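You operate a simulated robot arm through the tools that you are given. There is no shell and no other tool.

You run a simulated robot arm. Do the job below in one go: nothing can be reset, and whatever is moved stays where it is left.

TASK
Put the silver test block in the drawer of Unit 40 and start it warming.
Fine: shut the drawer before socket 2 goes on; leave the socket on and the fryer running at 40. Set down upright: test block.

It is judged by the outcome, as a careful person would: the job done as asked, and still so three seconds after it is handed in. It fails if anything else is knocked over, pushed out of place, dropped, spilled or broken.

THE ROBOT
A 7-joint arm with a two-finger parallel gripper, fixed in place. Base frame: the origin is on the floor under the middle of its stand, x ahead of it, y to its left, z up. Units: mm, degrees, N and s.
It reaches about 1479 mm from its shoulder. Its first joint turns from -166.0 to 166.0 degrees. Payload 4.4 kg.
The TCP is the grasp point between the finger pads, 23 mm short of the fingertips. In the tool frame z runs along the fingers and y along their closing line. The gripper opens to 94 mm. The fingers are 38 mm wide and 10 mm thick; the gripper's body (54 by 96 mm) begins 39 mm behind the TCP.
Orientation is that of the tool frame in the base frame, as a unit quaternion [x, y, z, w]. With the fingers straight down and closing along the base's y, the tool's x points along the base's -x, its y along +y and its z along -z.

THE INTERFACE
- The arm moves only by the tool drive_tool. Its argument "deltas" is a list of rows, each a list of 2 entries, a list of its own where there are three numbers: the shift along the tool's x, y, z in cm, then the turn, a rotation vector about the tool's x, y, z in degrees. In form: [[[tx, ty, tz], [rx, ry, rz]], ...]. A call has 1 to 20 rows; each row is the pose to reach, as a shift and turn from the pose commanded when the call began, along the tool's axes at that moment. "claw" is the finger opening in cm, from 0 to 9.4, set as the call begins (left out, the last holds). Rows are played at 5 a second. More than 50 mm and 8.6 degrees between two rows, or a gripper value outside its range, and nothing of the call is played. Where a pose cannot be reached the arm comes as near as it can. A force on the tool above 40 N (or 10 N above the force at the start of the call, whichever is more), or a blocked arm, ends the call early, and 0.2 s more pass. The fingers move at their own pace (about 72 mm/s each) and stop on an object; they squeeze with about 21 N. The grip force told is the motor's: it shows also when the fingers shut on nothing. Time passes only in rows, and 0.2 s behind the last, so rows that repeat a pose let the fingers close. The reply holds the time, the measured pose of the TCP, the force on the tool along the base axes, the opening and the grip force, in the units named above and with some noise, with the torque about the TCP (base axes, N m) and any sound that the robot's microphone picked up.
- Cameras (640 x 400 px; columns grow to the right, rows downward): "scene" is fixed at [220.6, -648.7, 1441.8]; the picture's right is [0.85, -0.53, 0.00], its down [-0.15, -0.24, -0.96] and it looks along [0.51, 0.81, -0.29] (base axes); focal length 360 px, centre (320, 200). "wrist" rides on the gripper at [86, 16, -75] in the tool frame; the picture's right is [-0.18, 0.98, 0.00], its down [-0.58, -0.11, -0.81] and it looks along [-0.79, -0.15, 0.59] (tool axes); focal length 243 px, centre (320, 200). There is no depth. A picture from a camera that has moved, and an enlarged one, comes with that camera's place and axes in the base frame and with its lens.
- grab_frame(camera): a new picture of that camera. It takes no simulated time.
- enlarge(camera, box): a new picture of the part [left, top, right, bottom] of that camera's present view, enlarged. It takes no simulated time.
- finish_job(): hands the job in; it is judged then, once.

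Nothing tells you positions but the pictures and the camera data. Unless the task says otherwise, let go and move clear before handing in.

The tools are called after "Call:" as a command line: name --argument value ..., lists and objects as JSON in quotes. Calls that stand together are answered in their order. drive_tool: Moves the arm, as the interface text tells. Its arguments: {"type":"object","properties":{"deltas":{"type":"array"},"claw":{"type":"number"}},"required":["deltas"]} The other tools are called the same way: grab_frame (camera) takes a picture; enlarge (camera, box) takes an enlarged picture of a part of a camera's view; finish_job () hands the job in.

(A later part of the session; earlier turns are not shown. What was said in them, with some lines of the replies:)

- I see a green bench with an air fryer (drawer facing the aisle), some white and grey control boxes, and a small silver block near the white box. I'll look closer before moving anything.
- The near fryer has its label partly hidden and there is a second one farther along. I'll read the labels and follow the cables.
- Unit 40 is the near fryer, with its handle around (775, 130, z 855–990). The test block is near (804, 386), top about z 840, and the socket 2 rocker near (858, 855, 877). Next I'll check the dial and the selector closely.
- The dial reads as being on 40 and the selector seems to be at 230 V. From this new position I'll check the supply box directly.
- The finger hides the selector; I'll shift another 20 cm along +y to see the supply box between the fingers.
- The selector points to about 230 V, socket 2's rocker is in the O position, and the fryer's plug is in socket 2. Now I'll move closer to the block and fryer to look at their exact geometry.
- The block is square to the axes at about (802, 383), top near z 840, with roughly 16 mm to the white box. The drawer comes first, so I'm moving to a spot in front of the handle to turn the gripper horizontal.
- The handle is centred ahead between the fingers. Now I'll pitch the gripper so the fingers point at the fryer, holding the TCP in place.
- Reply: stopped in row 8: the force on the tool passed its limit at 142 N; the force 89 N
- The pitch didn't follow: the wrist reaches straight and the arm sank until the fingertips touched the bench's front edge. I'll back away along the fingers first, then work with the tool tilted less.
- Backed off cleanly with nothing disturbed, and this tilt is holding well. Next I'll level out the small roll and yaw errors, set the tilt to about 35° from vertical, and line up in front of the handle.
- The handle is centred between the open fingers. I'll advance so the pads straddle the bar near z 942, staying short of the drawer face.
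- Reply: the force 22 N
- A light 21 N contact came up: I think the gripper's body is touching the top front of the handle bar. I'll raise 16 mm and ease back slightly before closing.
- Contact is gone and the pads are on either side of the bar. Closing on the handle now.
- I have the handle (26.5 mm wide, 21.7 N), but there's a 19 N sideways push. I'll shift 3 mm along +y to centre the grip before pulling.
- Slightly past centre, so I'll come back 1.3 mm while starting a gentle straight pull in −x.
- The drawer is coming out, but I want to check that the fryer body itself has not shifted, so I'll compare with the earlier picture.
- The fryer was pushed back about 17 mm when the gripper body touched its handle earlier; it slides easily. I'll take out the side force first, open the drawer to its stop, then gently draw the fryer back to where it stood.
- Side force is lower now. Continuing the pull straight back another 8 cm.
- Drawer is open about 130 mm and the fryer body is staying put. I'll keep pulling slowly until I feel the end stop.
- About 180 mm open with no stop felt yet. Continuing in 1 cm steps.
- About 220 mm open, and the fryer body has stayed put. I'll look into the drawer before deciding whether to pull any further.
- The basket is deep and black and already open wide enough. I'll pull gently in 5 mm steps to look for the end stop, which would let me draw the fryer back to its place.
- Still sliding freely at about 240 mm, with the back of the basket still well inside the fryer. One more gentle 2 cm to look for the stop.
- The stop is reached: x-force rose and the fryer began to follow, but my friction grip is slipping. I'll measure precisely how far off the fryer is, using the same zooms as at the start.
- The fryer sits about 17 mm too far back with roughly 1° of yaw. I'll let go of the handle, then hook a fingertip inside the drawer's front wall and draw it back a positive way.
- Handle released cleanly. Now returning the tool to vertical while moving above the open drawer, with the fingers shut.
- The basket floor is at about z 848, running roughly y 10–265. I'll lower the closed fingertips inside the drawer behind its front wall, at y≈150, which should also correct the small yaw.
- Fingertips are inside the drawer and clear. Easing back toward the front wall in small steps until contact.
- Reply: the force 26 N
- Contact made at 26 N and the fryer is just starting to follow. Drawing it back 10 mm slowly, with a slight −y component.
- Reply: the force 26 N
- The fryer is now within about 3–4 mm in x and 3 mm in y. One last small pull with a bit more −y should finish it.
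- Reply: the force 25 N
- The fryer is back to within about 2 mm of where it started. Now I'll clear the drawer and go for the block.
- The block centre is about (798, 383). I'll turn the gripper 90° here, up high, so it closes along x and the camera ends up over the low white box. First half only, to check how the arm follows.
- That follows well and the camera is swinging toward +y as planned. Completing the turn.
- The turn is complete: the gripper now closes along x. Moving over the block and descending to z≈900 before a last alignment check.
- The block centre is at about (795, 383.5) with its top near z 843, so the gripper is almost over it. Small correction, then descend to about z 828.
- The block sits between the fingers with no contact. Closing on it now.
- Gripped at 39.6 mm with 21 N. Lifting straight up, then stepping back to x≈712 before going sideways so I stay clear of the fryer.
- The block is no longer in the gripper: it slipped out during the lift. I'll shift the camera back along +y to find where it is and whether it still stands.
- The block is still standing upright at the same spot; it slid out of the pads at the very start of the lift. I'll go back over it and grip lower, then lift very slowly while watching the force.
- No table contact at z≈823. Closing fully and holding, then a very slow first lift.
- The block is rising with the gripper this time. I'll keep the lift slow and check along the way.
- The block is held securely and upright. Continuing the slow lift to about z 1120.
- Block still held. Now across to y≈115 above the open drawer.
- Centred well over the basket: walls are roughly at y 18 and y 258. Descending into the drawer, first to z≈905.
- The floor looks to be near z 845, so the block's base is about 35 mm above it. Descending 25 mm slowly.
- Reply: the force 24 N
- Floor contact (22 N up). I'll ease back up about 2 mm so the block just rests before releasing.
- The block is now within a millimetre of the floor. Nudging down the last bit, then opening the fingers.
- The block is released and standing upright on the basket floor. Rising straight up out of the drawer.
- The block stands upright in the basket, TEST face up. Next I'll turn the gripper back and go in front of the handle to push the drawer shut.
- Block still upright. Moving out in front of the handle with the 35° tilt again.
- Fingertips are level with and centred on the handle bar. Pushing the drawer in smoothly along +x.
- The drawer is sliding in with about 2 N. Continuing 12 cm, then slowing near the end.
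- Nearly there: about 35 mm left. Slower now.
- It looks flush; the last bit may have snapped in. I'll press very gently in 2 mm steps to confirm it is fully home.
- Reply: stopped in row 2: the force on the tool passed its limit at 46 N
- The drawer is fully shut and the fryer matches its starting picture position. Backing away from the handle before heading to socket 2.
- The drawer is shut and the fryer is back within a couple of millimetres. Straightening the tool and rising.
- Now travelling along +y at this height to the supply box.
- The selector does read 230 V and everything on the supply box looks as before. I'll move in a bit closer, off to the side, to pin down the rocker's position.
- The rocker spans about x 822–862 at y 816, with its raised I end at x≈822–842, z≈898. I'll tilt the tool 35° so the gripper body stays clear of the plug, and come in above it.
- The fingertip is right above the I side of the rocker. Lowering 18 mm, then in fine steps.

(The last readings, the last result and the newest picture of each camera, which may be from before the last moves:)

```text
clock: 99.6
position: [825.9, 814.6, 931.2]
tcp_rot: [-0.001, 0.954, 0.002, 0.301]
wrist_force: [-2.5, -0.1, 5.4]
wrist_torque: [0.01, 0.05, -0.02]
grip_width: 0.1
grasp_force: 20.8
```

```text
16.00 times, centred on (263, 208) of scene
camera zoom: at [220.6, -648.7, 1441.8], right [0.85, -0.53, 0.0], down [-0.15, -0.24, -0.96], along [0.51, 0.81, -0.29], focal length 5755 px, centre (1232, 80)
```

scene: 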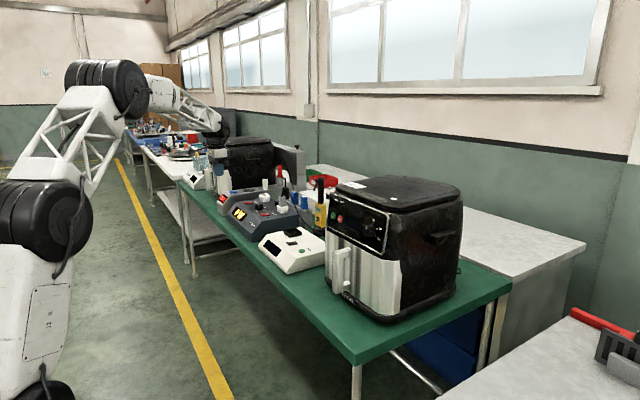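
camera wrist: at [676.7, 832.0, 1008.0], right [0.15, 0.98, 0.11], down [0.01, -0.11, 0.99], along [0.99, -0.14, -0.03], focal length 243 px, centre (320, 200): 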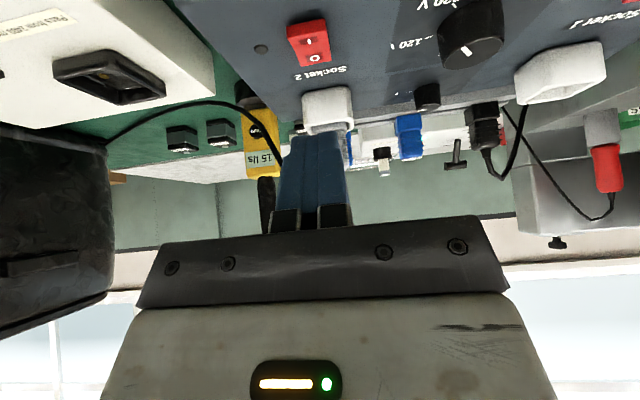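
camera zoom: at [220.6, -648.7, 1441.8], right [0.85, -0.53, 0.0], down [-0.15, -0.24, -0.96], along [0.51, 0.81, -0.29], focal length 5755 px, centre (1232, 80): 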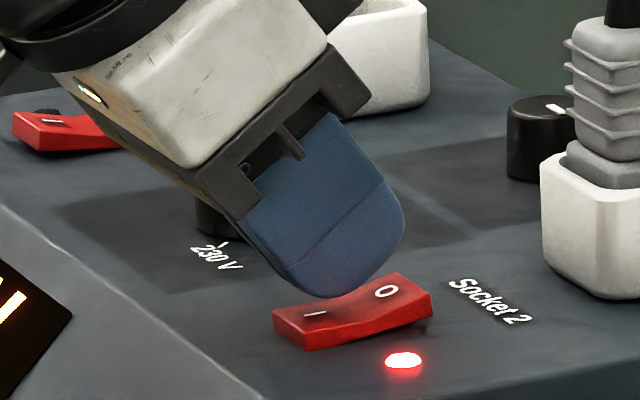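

The rocker has flipped to I and the socket 2 light is on. Lifting straight off now.

Call:
drive_tool --deltas '[[[-0.6, 0, -0.8], [0, 0, 0]], [[-1.7, 0, -2.5], [0, 0, 0]], [[-3.45, 0, -4.9], [0, 0, 0]], [[-5.2, 0, -7.4], [0, 0, 0]]]' --claw 0

Call:
enlarge --camera "scene" --box '[225, 185, 289, 225]'

Call:
enlarge --camera "scene" --box '[310, 170, 470, 270]'

```text
clock: 100.6
position: [825.4, 814.9, 1021.7]
tcp_rot: [-0.002, 0.954, 0.002, 0.299]
wrist_force: [0.2, -0.2, -0.6]
wrist_torque: [0.04, 0.02, 0.0]
grip_width: 0.0
grasp_force: 20.8
```

```text
10.00 times, centred on (257, 205) of scene
camera zoom: at [220.6, -648.7, 1441.8], right [0.85, -0.53, 0.0], down [-0.15, -0.24, -0.96], along [0.51, 0.81, -0.29], focal length 3597 px, centre (950, 150)
```

zoom: 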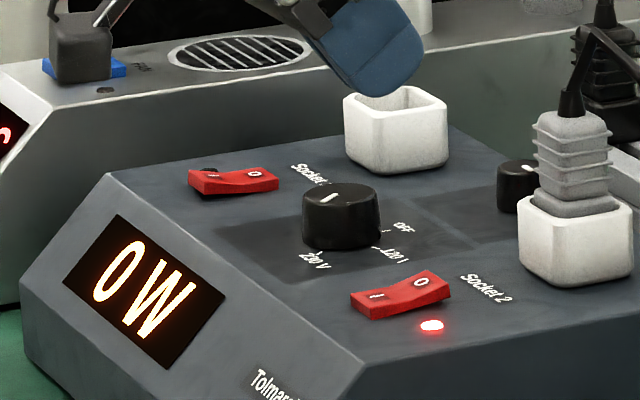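

```text
4.00 times, centred on (390, 220) of scene
camera zoom: at [220.6, -648.7, 1441.8], right [0.85, -0.53, 0.0], down [-0.15, -0.24, -0.96], along [0.51, 0.81, -0.29], focal length 1439 px, centre (40, 120)
```

zoom: 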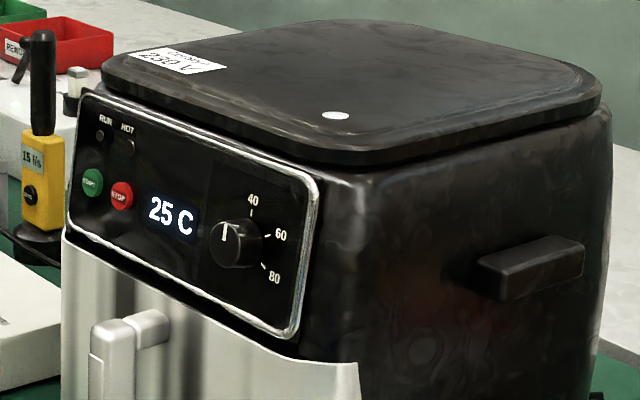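

The fryer is powered: its display shows 25 C and socket 2's light is on. I'll travel back along the aisle side toward the START button.

Call:
drive_tool --deltas '[[[1.1, 0, -3.5], [0, 0, 0]], [[2.2, 0, -7], [0, 0, 0]], [[3.4, 0, -10.5], [0, 0, 0]], [[4.5, 0, -14], [0, 0, 0]], [[5.64, 0, -17.2], [0, 0, 0]], [[5.64, -4, -17.2], [0, 0, 0]], [[5.64, -8, -17.2], [0, 0, 0]], [[5.64, -12, -17.2], [0, 0, 0]], [[5.64, -16, -17.2], [0, 0, 0]], [[5.64, -20, -17.2], [0, 0, 0]], [[5.64, -24, -17.2], [0, 0, 0]], [[5.64, -28, -17.2], [0, 0, 0]], [[5.64, -32, -17.2], [0, 0, 0]], [[5.64, -36, -17.2], [0, 0, 0]], [[5.64, -40, -17.2], [0, 0, 0]], [[5.64, -44, -17.2], [0, 0, 0]], [[5.64, -48, -17.2], [0, 0, 0]], [[5.64, -52, -17.2], [0, 0, 0]], [[5.64, -55, -17.2], [0, 0, 0]], [[5.64, -57, -17.2], [0, 0, 0]]]' --claw 0

Call:
grab_frame --camera "wrist"

Call:
grab_frame --camera "scene"

```text
clock: 104.8
position: [682.8, 243.3, 1127.8]
tcp_rot: [-0.001, 0.953, 0.001, 0.301]
wrist_force: [0.3, -0.3, 0.1]
wrist_torque: [0.0, 0.01, -0.01]
grip_width: 0.0
grasp_force: 20.6
```

```text
taken
camera wrist: at [570.1, 258.1, 1140.1], right [0.15, 0.98, 0.11], down [0.01, -0.11, 0.99], along [0.99, -0.14, -0.03], focal length 243 px, centre (320, 200)
```

wrist: 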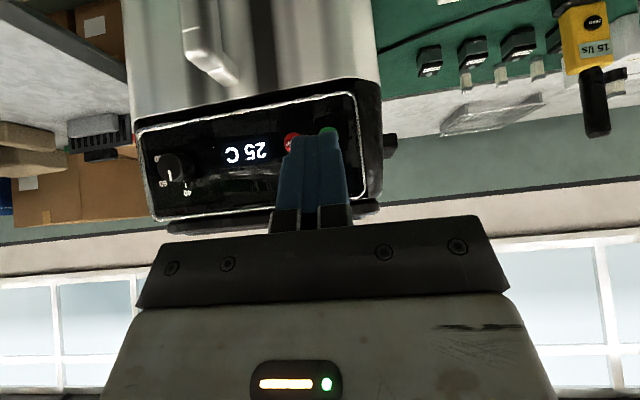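

```text
taken
```

scene: 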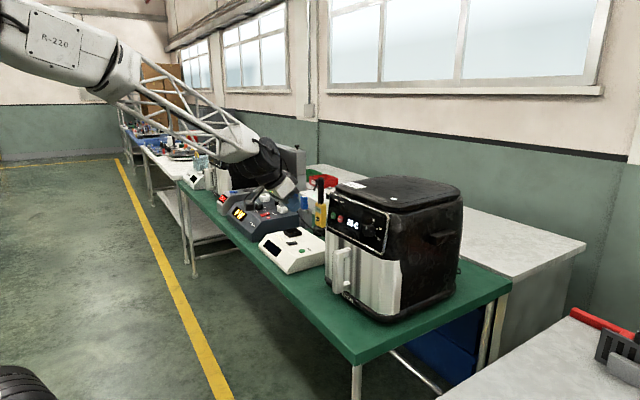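

START is just ahead and to the right of the fingertips. I'll line up in front of it at y≈235, z≈1065 with a 5 cm gap.

Call:
drive_tool --deltas '[[[-0.3, -0.2, 2], [0, 0, 0]], [[-0.7, -0.4, 4], [0, 0, 0]], [[-1, -0.6, 6], [0, 0, 0]], [[-1.4, -0.83, 7.94], [0, 0, 0]]]' --claw 0

Call:
grab_frame --camera "wrist"

Call:
enlarge --camera "scene" --box '[290, 180, 386, 240]'

```text
clock: 105.8
position: [738.4, 234.7, 1073.4]
tcp_rot: [-0.002, 0.954, 0.001, 0.301]
wrist_force: [-0.3, -0.9, 0.2]
wrist_torque: [0.02, 0.05, -0.04]
grip_width: 0.0
grasp_force: 21.6
```

```text
taken
camera wrist: at [626.6, 249.9, 1084.0], right [0.15, 0.98, 0.11], down [0.01, -0.11, 0.99], along [0.99, -0.14, -0.03], focal length 243 px, centre (320, 200)
```

wrist: 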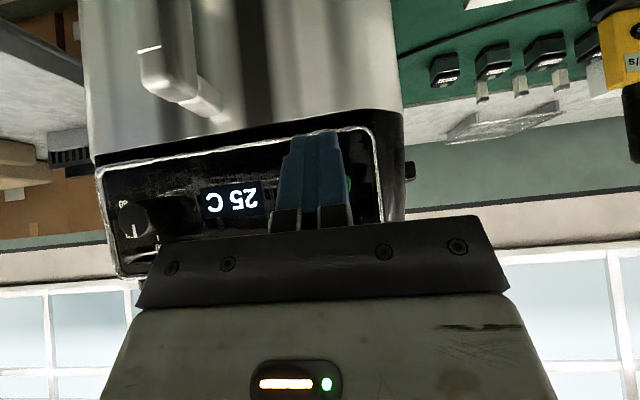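

```text
6.67 times, centred on (338, 210) of scene
camera zoom: at [220.6, -648.7, 1441.8], right [0.85, -0.53, 0.0], down [-0.15, -0.24, -0.96], along [0.51, 0.81, -0.29], focal length 2398 px, centre (200, 133)
```

zoom: 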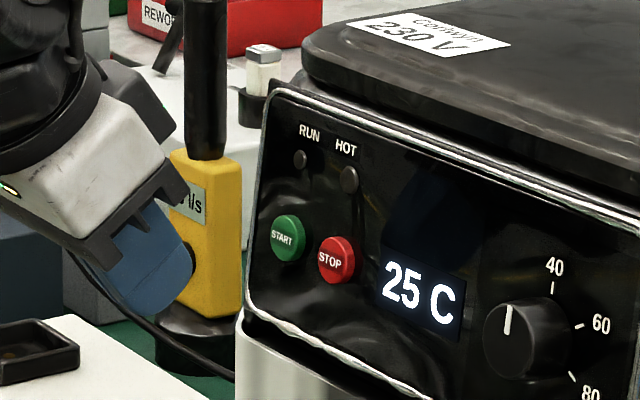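

The display reads 25 C with RUN unlit. In the scene picture the fingertip sits a bit high for START, so I'll drop 7 mm and advance 30 mm.

Call:
drive_tool --deltas '[[[-0.4, 0.05, 0.9], [0, 0, 0]], [[-1.2, 0.05, 1.6], [0, 0, 0]], [[-2.05, 0.05, 2.3], [0, 0, 0]]]' --claw 0

Call:
enlarge --camera "scene" --box '[308, 185, 372, 225]'

Call:
enlarge --camera "wrist" --box '[200, 100, 420, 240]'

```text
clock: 106.6
position: [769.4, 237.8, 1064.5]
tcp_rot: [-0.001, 0.954, 0.0, 0.301]
wrist_force: [0.4, -0.5, -0.9]
wrist_torque: [0.01, -0.02, -0.01]
grip_width: 0.1
grasp_force: 21.5
```

```text
10.00 times, centred on (340, 205) of scene
camera zoom: at [220.6, -648.7, 1441.8], right [0.85, -0.53, 0.0], down [-0.15, -0.24, -0.96], along [0.51, 0.81, -0.29], focal length 3597 px, centre (120, 150)
```

zoom: 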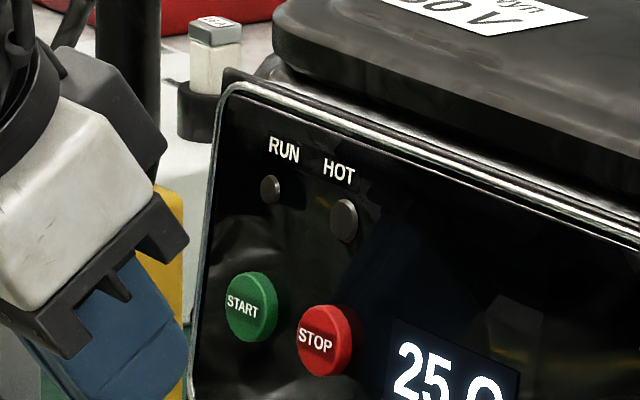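

```text
2.86 times, centred on (310, 170) of wrist
camera zoom: at [656.8, 251.7, 1076.9], right [0.15, 0.98, 0.11], down [0.01, -0.11, 0.99], along [0.99, -0.14, -0.03], focal length 693 px, centre (349, 286)
```

zoom: 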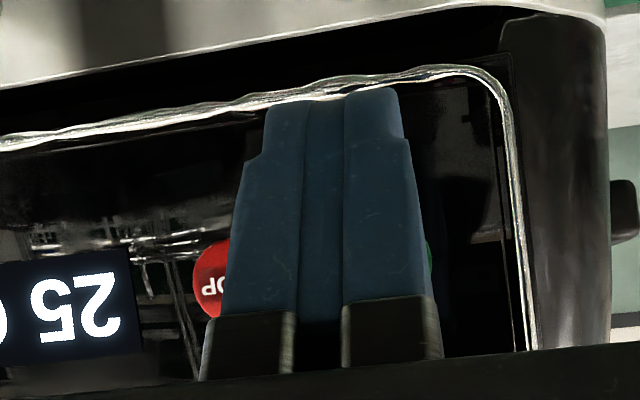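

Well lined up: START is about 30 mm ahead and level with the fingertip. Advancing 20 mm, then creeping.

Call:
drive_tool --deltas '[[[-0.65, 0, 0.46], [0, 0, 0]], [[-1.23, 0, 0.86], [0, 0, 0]], [[-1.64, 0, 1.15], [0, 0, 0]]]' --claw 0

Call:
enlarge --camera "scene" --box '[308, 185, 372, 225]'

```text
clock: 107.4
position: [790.1, 235.9, 1066.1]
tcp_rot: [-0.003, 0.954, 0.002, 0.301]
wrist_force: [-0.3, -0.3, 0.4]
wrist_torque: [-0.03, -0.03, -0.01]
grip_width: 0.1
grasp_force: 21.0
```

```text
10.00 times, centred on (340, 205) of scene
camera zoom: at [220.6, -648.7, 1441.8], right [0.85, -0.53, 0.0], down [-0.15, -0.24, -0.96], along [0.51, 0.81, -0.29], focal length 3597 px, centre (120, 150)
```

zoom: 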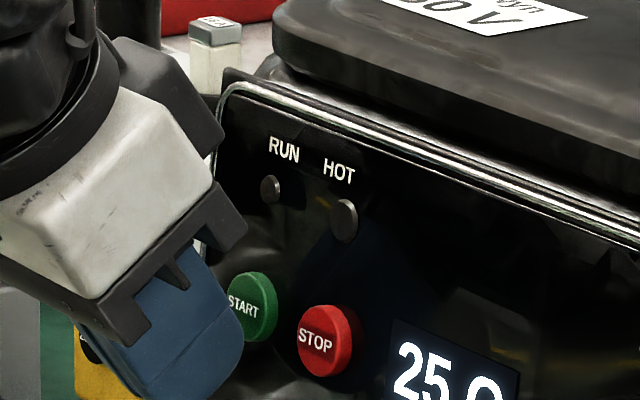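

Call:
drive_tool --deltas '[[[-0.16, 0, 0.115], [0, 0, 0]], [[-0.33, 0, 0.23], [0, 0, 0]], [[-0.49, 0, 0.345], [0, 0, 0]]]' --claw 0

Call:
enlarge --camera "scene" --box '[308, 185, 372, 225]'

```text
clock: 108.2
position: [796.2, 236.9, 1064.7]
tcp_rot: [-0.001, 0.954, 0.001, 0.3]
wrist_force: [-15.8, -2.5, -1.2]
wrist_torque: [-0.02, 0.19, -0.05]
grip_width: 0.3
grasp_force: 20.8
heard: click
```

```text
10.00 times, centred on (340, 205) of scene
camera zoom: at [220.6, -648.7, 1441.8], right [0.85, -0.53, 0.0], down [-0.15, -0.24, -0.96], along [0.51, 0.81, -0.29], focal length 3597 px, centre (120, 150)
```

zoom: 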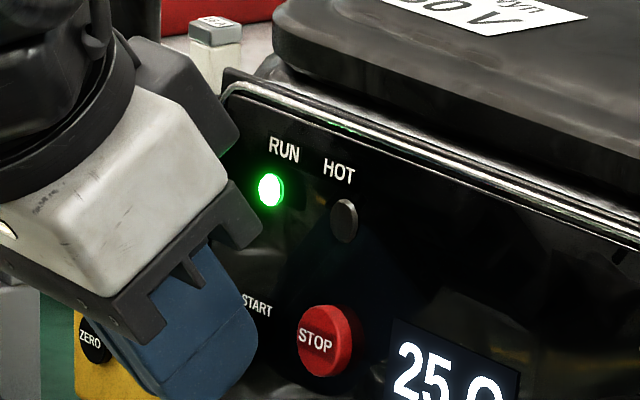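

A click was heard and the RUN light is green. Backing straight off the button and moving clear, then I'll check everything.

Call:
drive_tool --deltas '[[[0.33, 0, -0.23], [0, 0, 0]], [[1.2, 0, -0.85], [0, 0, 0]], [[3, 0, -2.1], [0, 0, 0]], [[6, 0, -4.2], [0, 0, 0]], [[9, 0, -6.5], [0, 0, 0]], [[11, 0, -9.5], [0, 0, 0]], [[11.5, 0, -13], [0, 0, 0]]]' --claw 0

Call:
grab_frame --camera "scene"

Call:
enlarge --camera "scene" --box '[310, 160, 470, 260]'

Call:
enlarge --camera "scene" --box '[325, 195, 373, 225]'

Call:
enlarge --camera "scene" --box '[220, 180, 300, 230]'

```text
clock: 109.8
position: [628.3, 235.3, 1104.1]
tcp_rot: [-0.001, 0.954, 0.001, 0.299]
wrist_force: [-0.3, -0.1, -0.4]
wrist_torque: [0.0, -0.03, 0.0]
grip_width: 0.1
grasp_force: 21.1
```

```text
taken
```

scene: 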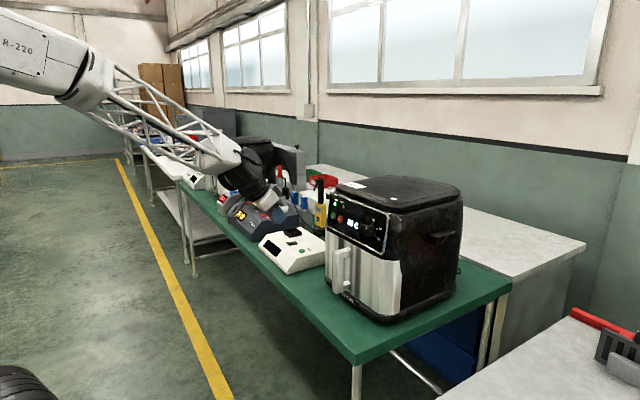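

```text
4.00 times, centred on (390, 210) of scene
camera zoom: at [220.6, -648.7, 1441.8], right [0.85, -0.53, 0.0], down [-0.15, -0.24, -0.96], along [0.51, 0.81, -0.29], focal length 1439 px, centre (40, 160)
```

zoom: 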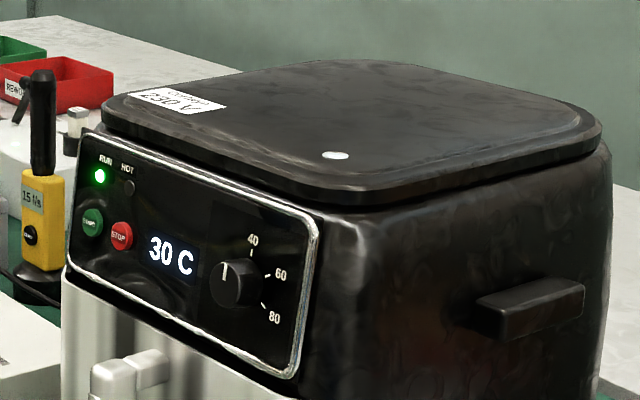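

```text
13.33 times, centred on (349, 210) of scene
camera zoom: at [220.6, -648.7, 1441.8], right [0.85, -0.53, 0.0], down [-0.15, -0.24, -0.96], along [0.51, 0.81, -0.29], focal length 4796 px, centre (-67, 67)
```

zoom: 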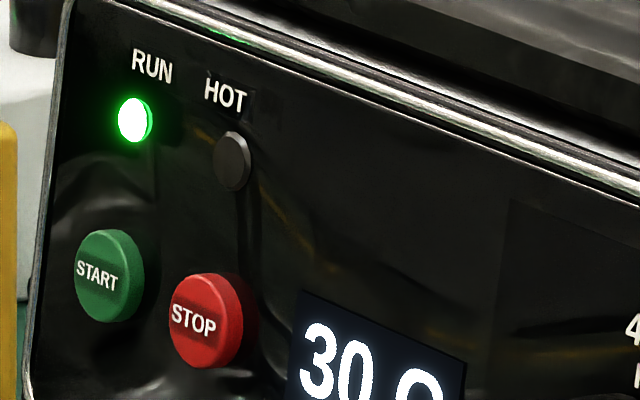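

```text
8.00 times, centred on (260, 205) of scene
camera zoom: at [220.6, -648.7, 1441.8], right [0.85, -0.53, 0.0], down [-0.15, -0.24, -0.96], along [0.51, 0.81, -0.29], focal length 2878 px, centre (800, 160)
```

zoom: 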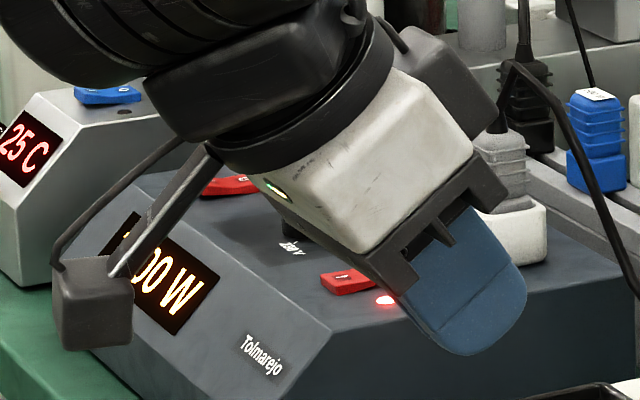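

Unit 40 is running and already shows 30 C, the fryer is in place, and the supply shows load. I'll move the arm further clear and watch for a few seconds to be sure it keeps running.

Call:
drive_tool --deltas '[[[2, 0, -3], [0, 0, 0]], [[4, 0, -6], [0, 0, 0]], [[6, 0, -9], [0, 0, 0]], [[6, 0, -9], [0, 0, 0]], [[6, 0, -9], [0, 0, 0]], [[6, 0, -9], [0, 0, 0]], [[6, 0, -9], [0, 0, 0]], [[6, 0, -9], [0, 0, 0]], [[6, 0, -9], [0, 0, 0]], [[6, 0, -9], [0, 0, 0]], [[6, 0, -9], [0, 0, 0]], [[6, 0, -9], [0, 0, 0]], [[6, 0, -9], [0, 0, 0]], [[6, 0, -9], [0, 0, 0]], [[6, 0, -9], [0, 0, 0]], [[6, 0, -9], [0, 0, 0]], [[6, 0, -9], [0, 0, 0]], [[6, 0, -9], [0, 0, 0]], [[6, 0, -9], [0, 0, 0]], [[6, 0, -9], [0, 0, 0]]]' --claw 3

Call:
grab_frame --camera "scene"

Call:
enlarge --camera "scene" --box '[310, 180, 470, 330]'

Call:
enlarge --camera "scene" --box '[190, 160, 350, 280]'

Call:
enlarge --camera "scene" --box '[350, 210, 398, 240]'

```text
clock: 114.0
position: [526.2, 234.9, 1143.1]
tcp_rot: [-0.001, 0.954, 0.001, 0.301]
wrist_force: [0.5, -0.9, -0.4]
wrist_torque: [0.0, 0.02, -0.01]
grip_width: 29.9
grasp_force: 0.1
```

```text
taken
```

scene: 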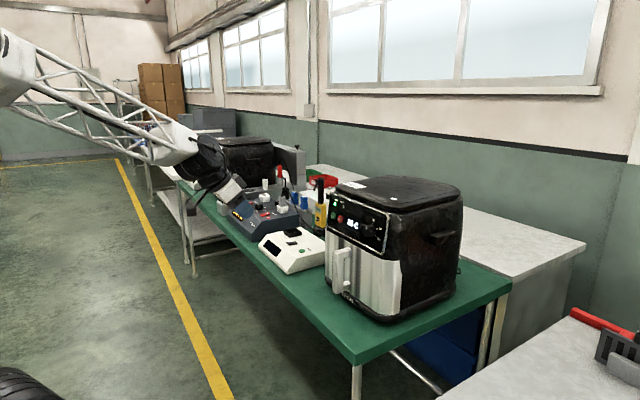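

```text
2.67 times, centred on (390, 255) of scene
camera zoom: at [220.6, -648.7, 1441.8], right [0.85, -0.53, 0.0], down [-0.15, -0.24, -0.96], along [0.51, 0.81, -0.29], focal length 959 px, centre (133, 53)
```

zoom: 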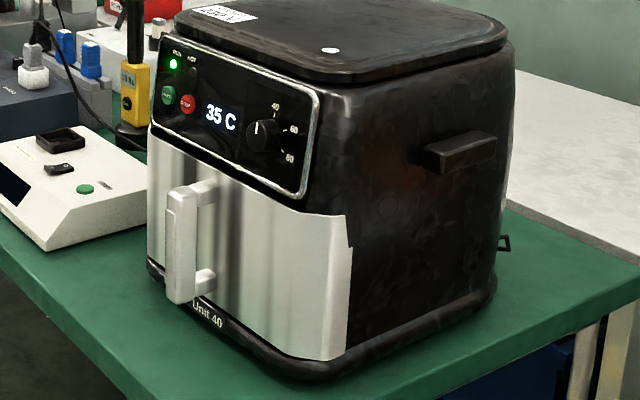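

```text
3.33 times, centred on (270, 220) of scene
camera zoom: at [220.6, -648.7, 1441.8], right [0.85, -0.53, 0.0], down [-0.15, -0.24, -0.96], along [0.51, 0.81, -0.29], focal length 1199 px, centre (487, 133)
```

zoom: 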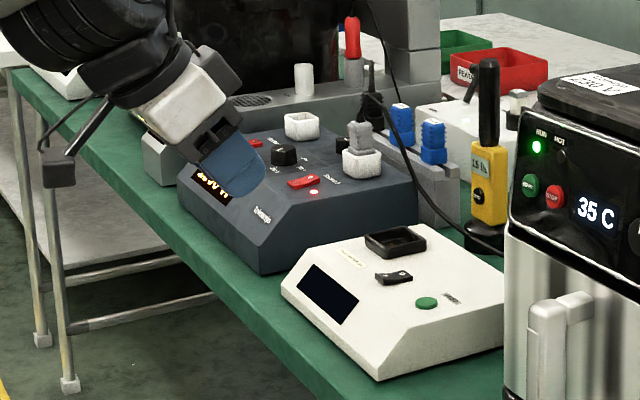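

```text
13.33 times, centred on (374, 225) of scene
camera zoom: at [220.6, -648.7, 1441.8], right [0.85, -0.53, 0.0], down [-0.15, -0.24, -0.96], along [0.51, 0.81, -0.29], focal length 4796 px, centre (-400, -133)
```

zoom: 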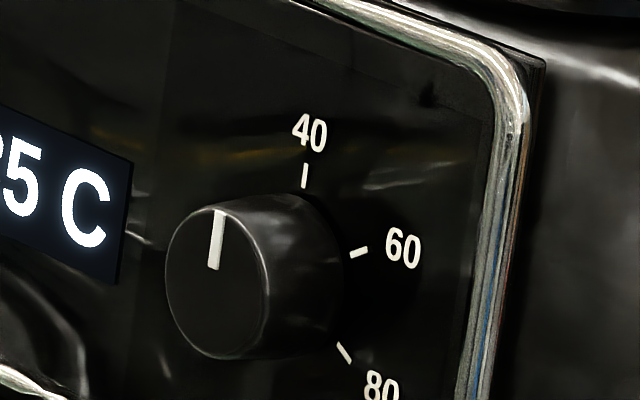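

The fryer is at 35 C and climbing, the dial is on 40, and everything is in place. I want to read the supply's display properly, since part of it is hidden by the gripper.

Call:
drive_tool --deltas '[[[0, -3, -2], [0, 0, 0]], [[0, -6, -4], [0, 0, 0]], [[0, -9, -6], [0, 0, 0]], [[0, -12, -8], [0, 0, 0]], [[0, -15, -10], [0, 0, 0]], [[0, -15, -10], [0, 0, 0]], [[0, -15, -10], [0, 0, 0]], [[0, -15, -10], [0, 0, 0]], [[0, -15, -10], [0, 0, 0]], [[0, -15, -10], [0, 0, 0]], [[0, -15, -10], [0, 0, 0]], [[0, -15, -10], [0, 0, 0]], [[0, -15, -10], [0, 0, 0]], [[0, -15, -10], [0, 0, 0]], [[0, -15, -10], [0, 0, 0]], [[0, -15, -10], [0, 0, 0]]]'

Call:
enlarge --camera "scene" --box '[220, 180, 300, 230]'

Call:
enlarge --camera "scene" --box '[310, 160, 470, 260]'

```text
clock: 117.4
position: [469.4, 86.3, 1225.8]
tcp_rot: [-0.002, 0.954, 0.002, 0.301]
wrist_force: [0.5, 0.1, 0.5]
wrist_torque: [-0.01, 0.03, -0.03]
grip_width: 29.9
grasp_force: 0.1
```

```text
8.00 times, centred on (260, 205) of scene
camera zoom: at [220.6, -648.7, 1441.8], right [0.85, -0.53, 0.0], down [-0.15, -0.24, -0.96], along [0.51, 0.81, -0.29], focal length 2878 px, centre (800, 160)
```

zoom: 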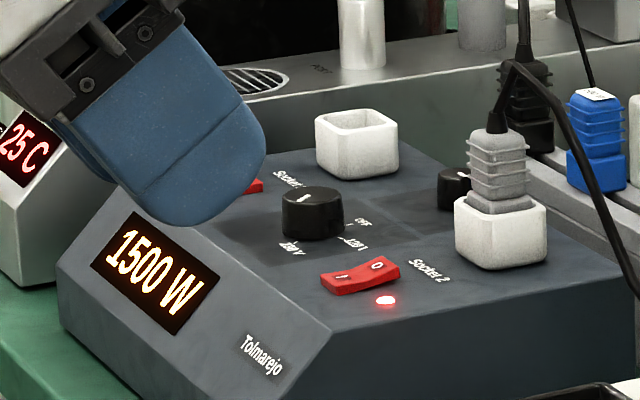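

```text
4.00 times, centred on (390, 210) of scene
camera zoom: at [220.6, -648.7, 1441.8], right [0.85, -0.53, 0.0], down [-0.15, -0.24, -0.96], along [0.51, 0.81, -0.29], focal length 1439 px, centre (40, 160)
```

zoom: 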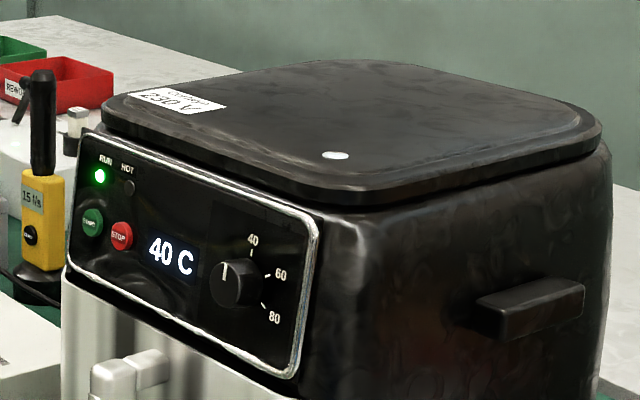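

Unit 40 now shows 40 C with RUN lit. The supply reads 1500 W with socket 2 on, the drawer is shut with the block upright inside, and the arm is clear, so I'm handing in.

Call:
finish_job

```text
The job is handed in.
```

The test block is in Unit 40's drawer, and the fryer is warming it with the dial on 40. When I handed in, the display read 40 C and the RUN light was on. Socket 2 is on and the supply box reads 1500 W.

- **Order:** I shut the drawer before switching socket 2 on, then pressed START.
- **Block:** it was standing upright with the TEST face up when I last saw it, before I closed the drawer. It slid out of the gripper at the start of the first lift. It stayed standing in its place on the bench, and the second lift held.
- **Fryer nudged:** while reaching for the handle I pushed the fryer back about 17 mm. I pulled it back using the open drawer, and it ended within about 2 mm of where it started.
- **Bench touched:** the fingertips hit the bench's front edge once early on, at up to 142 N. I saw nothing shift, but I didn't look closely for marks.
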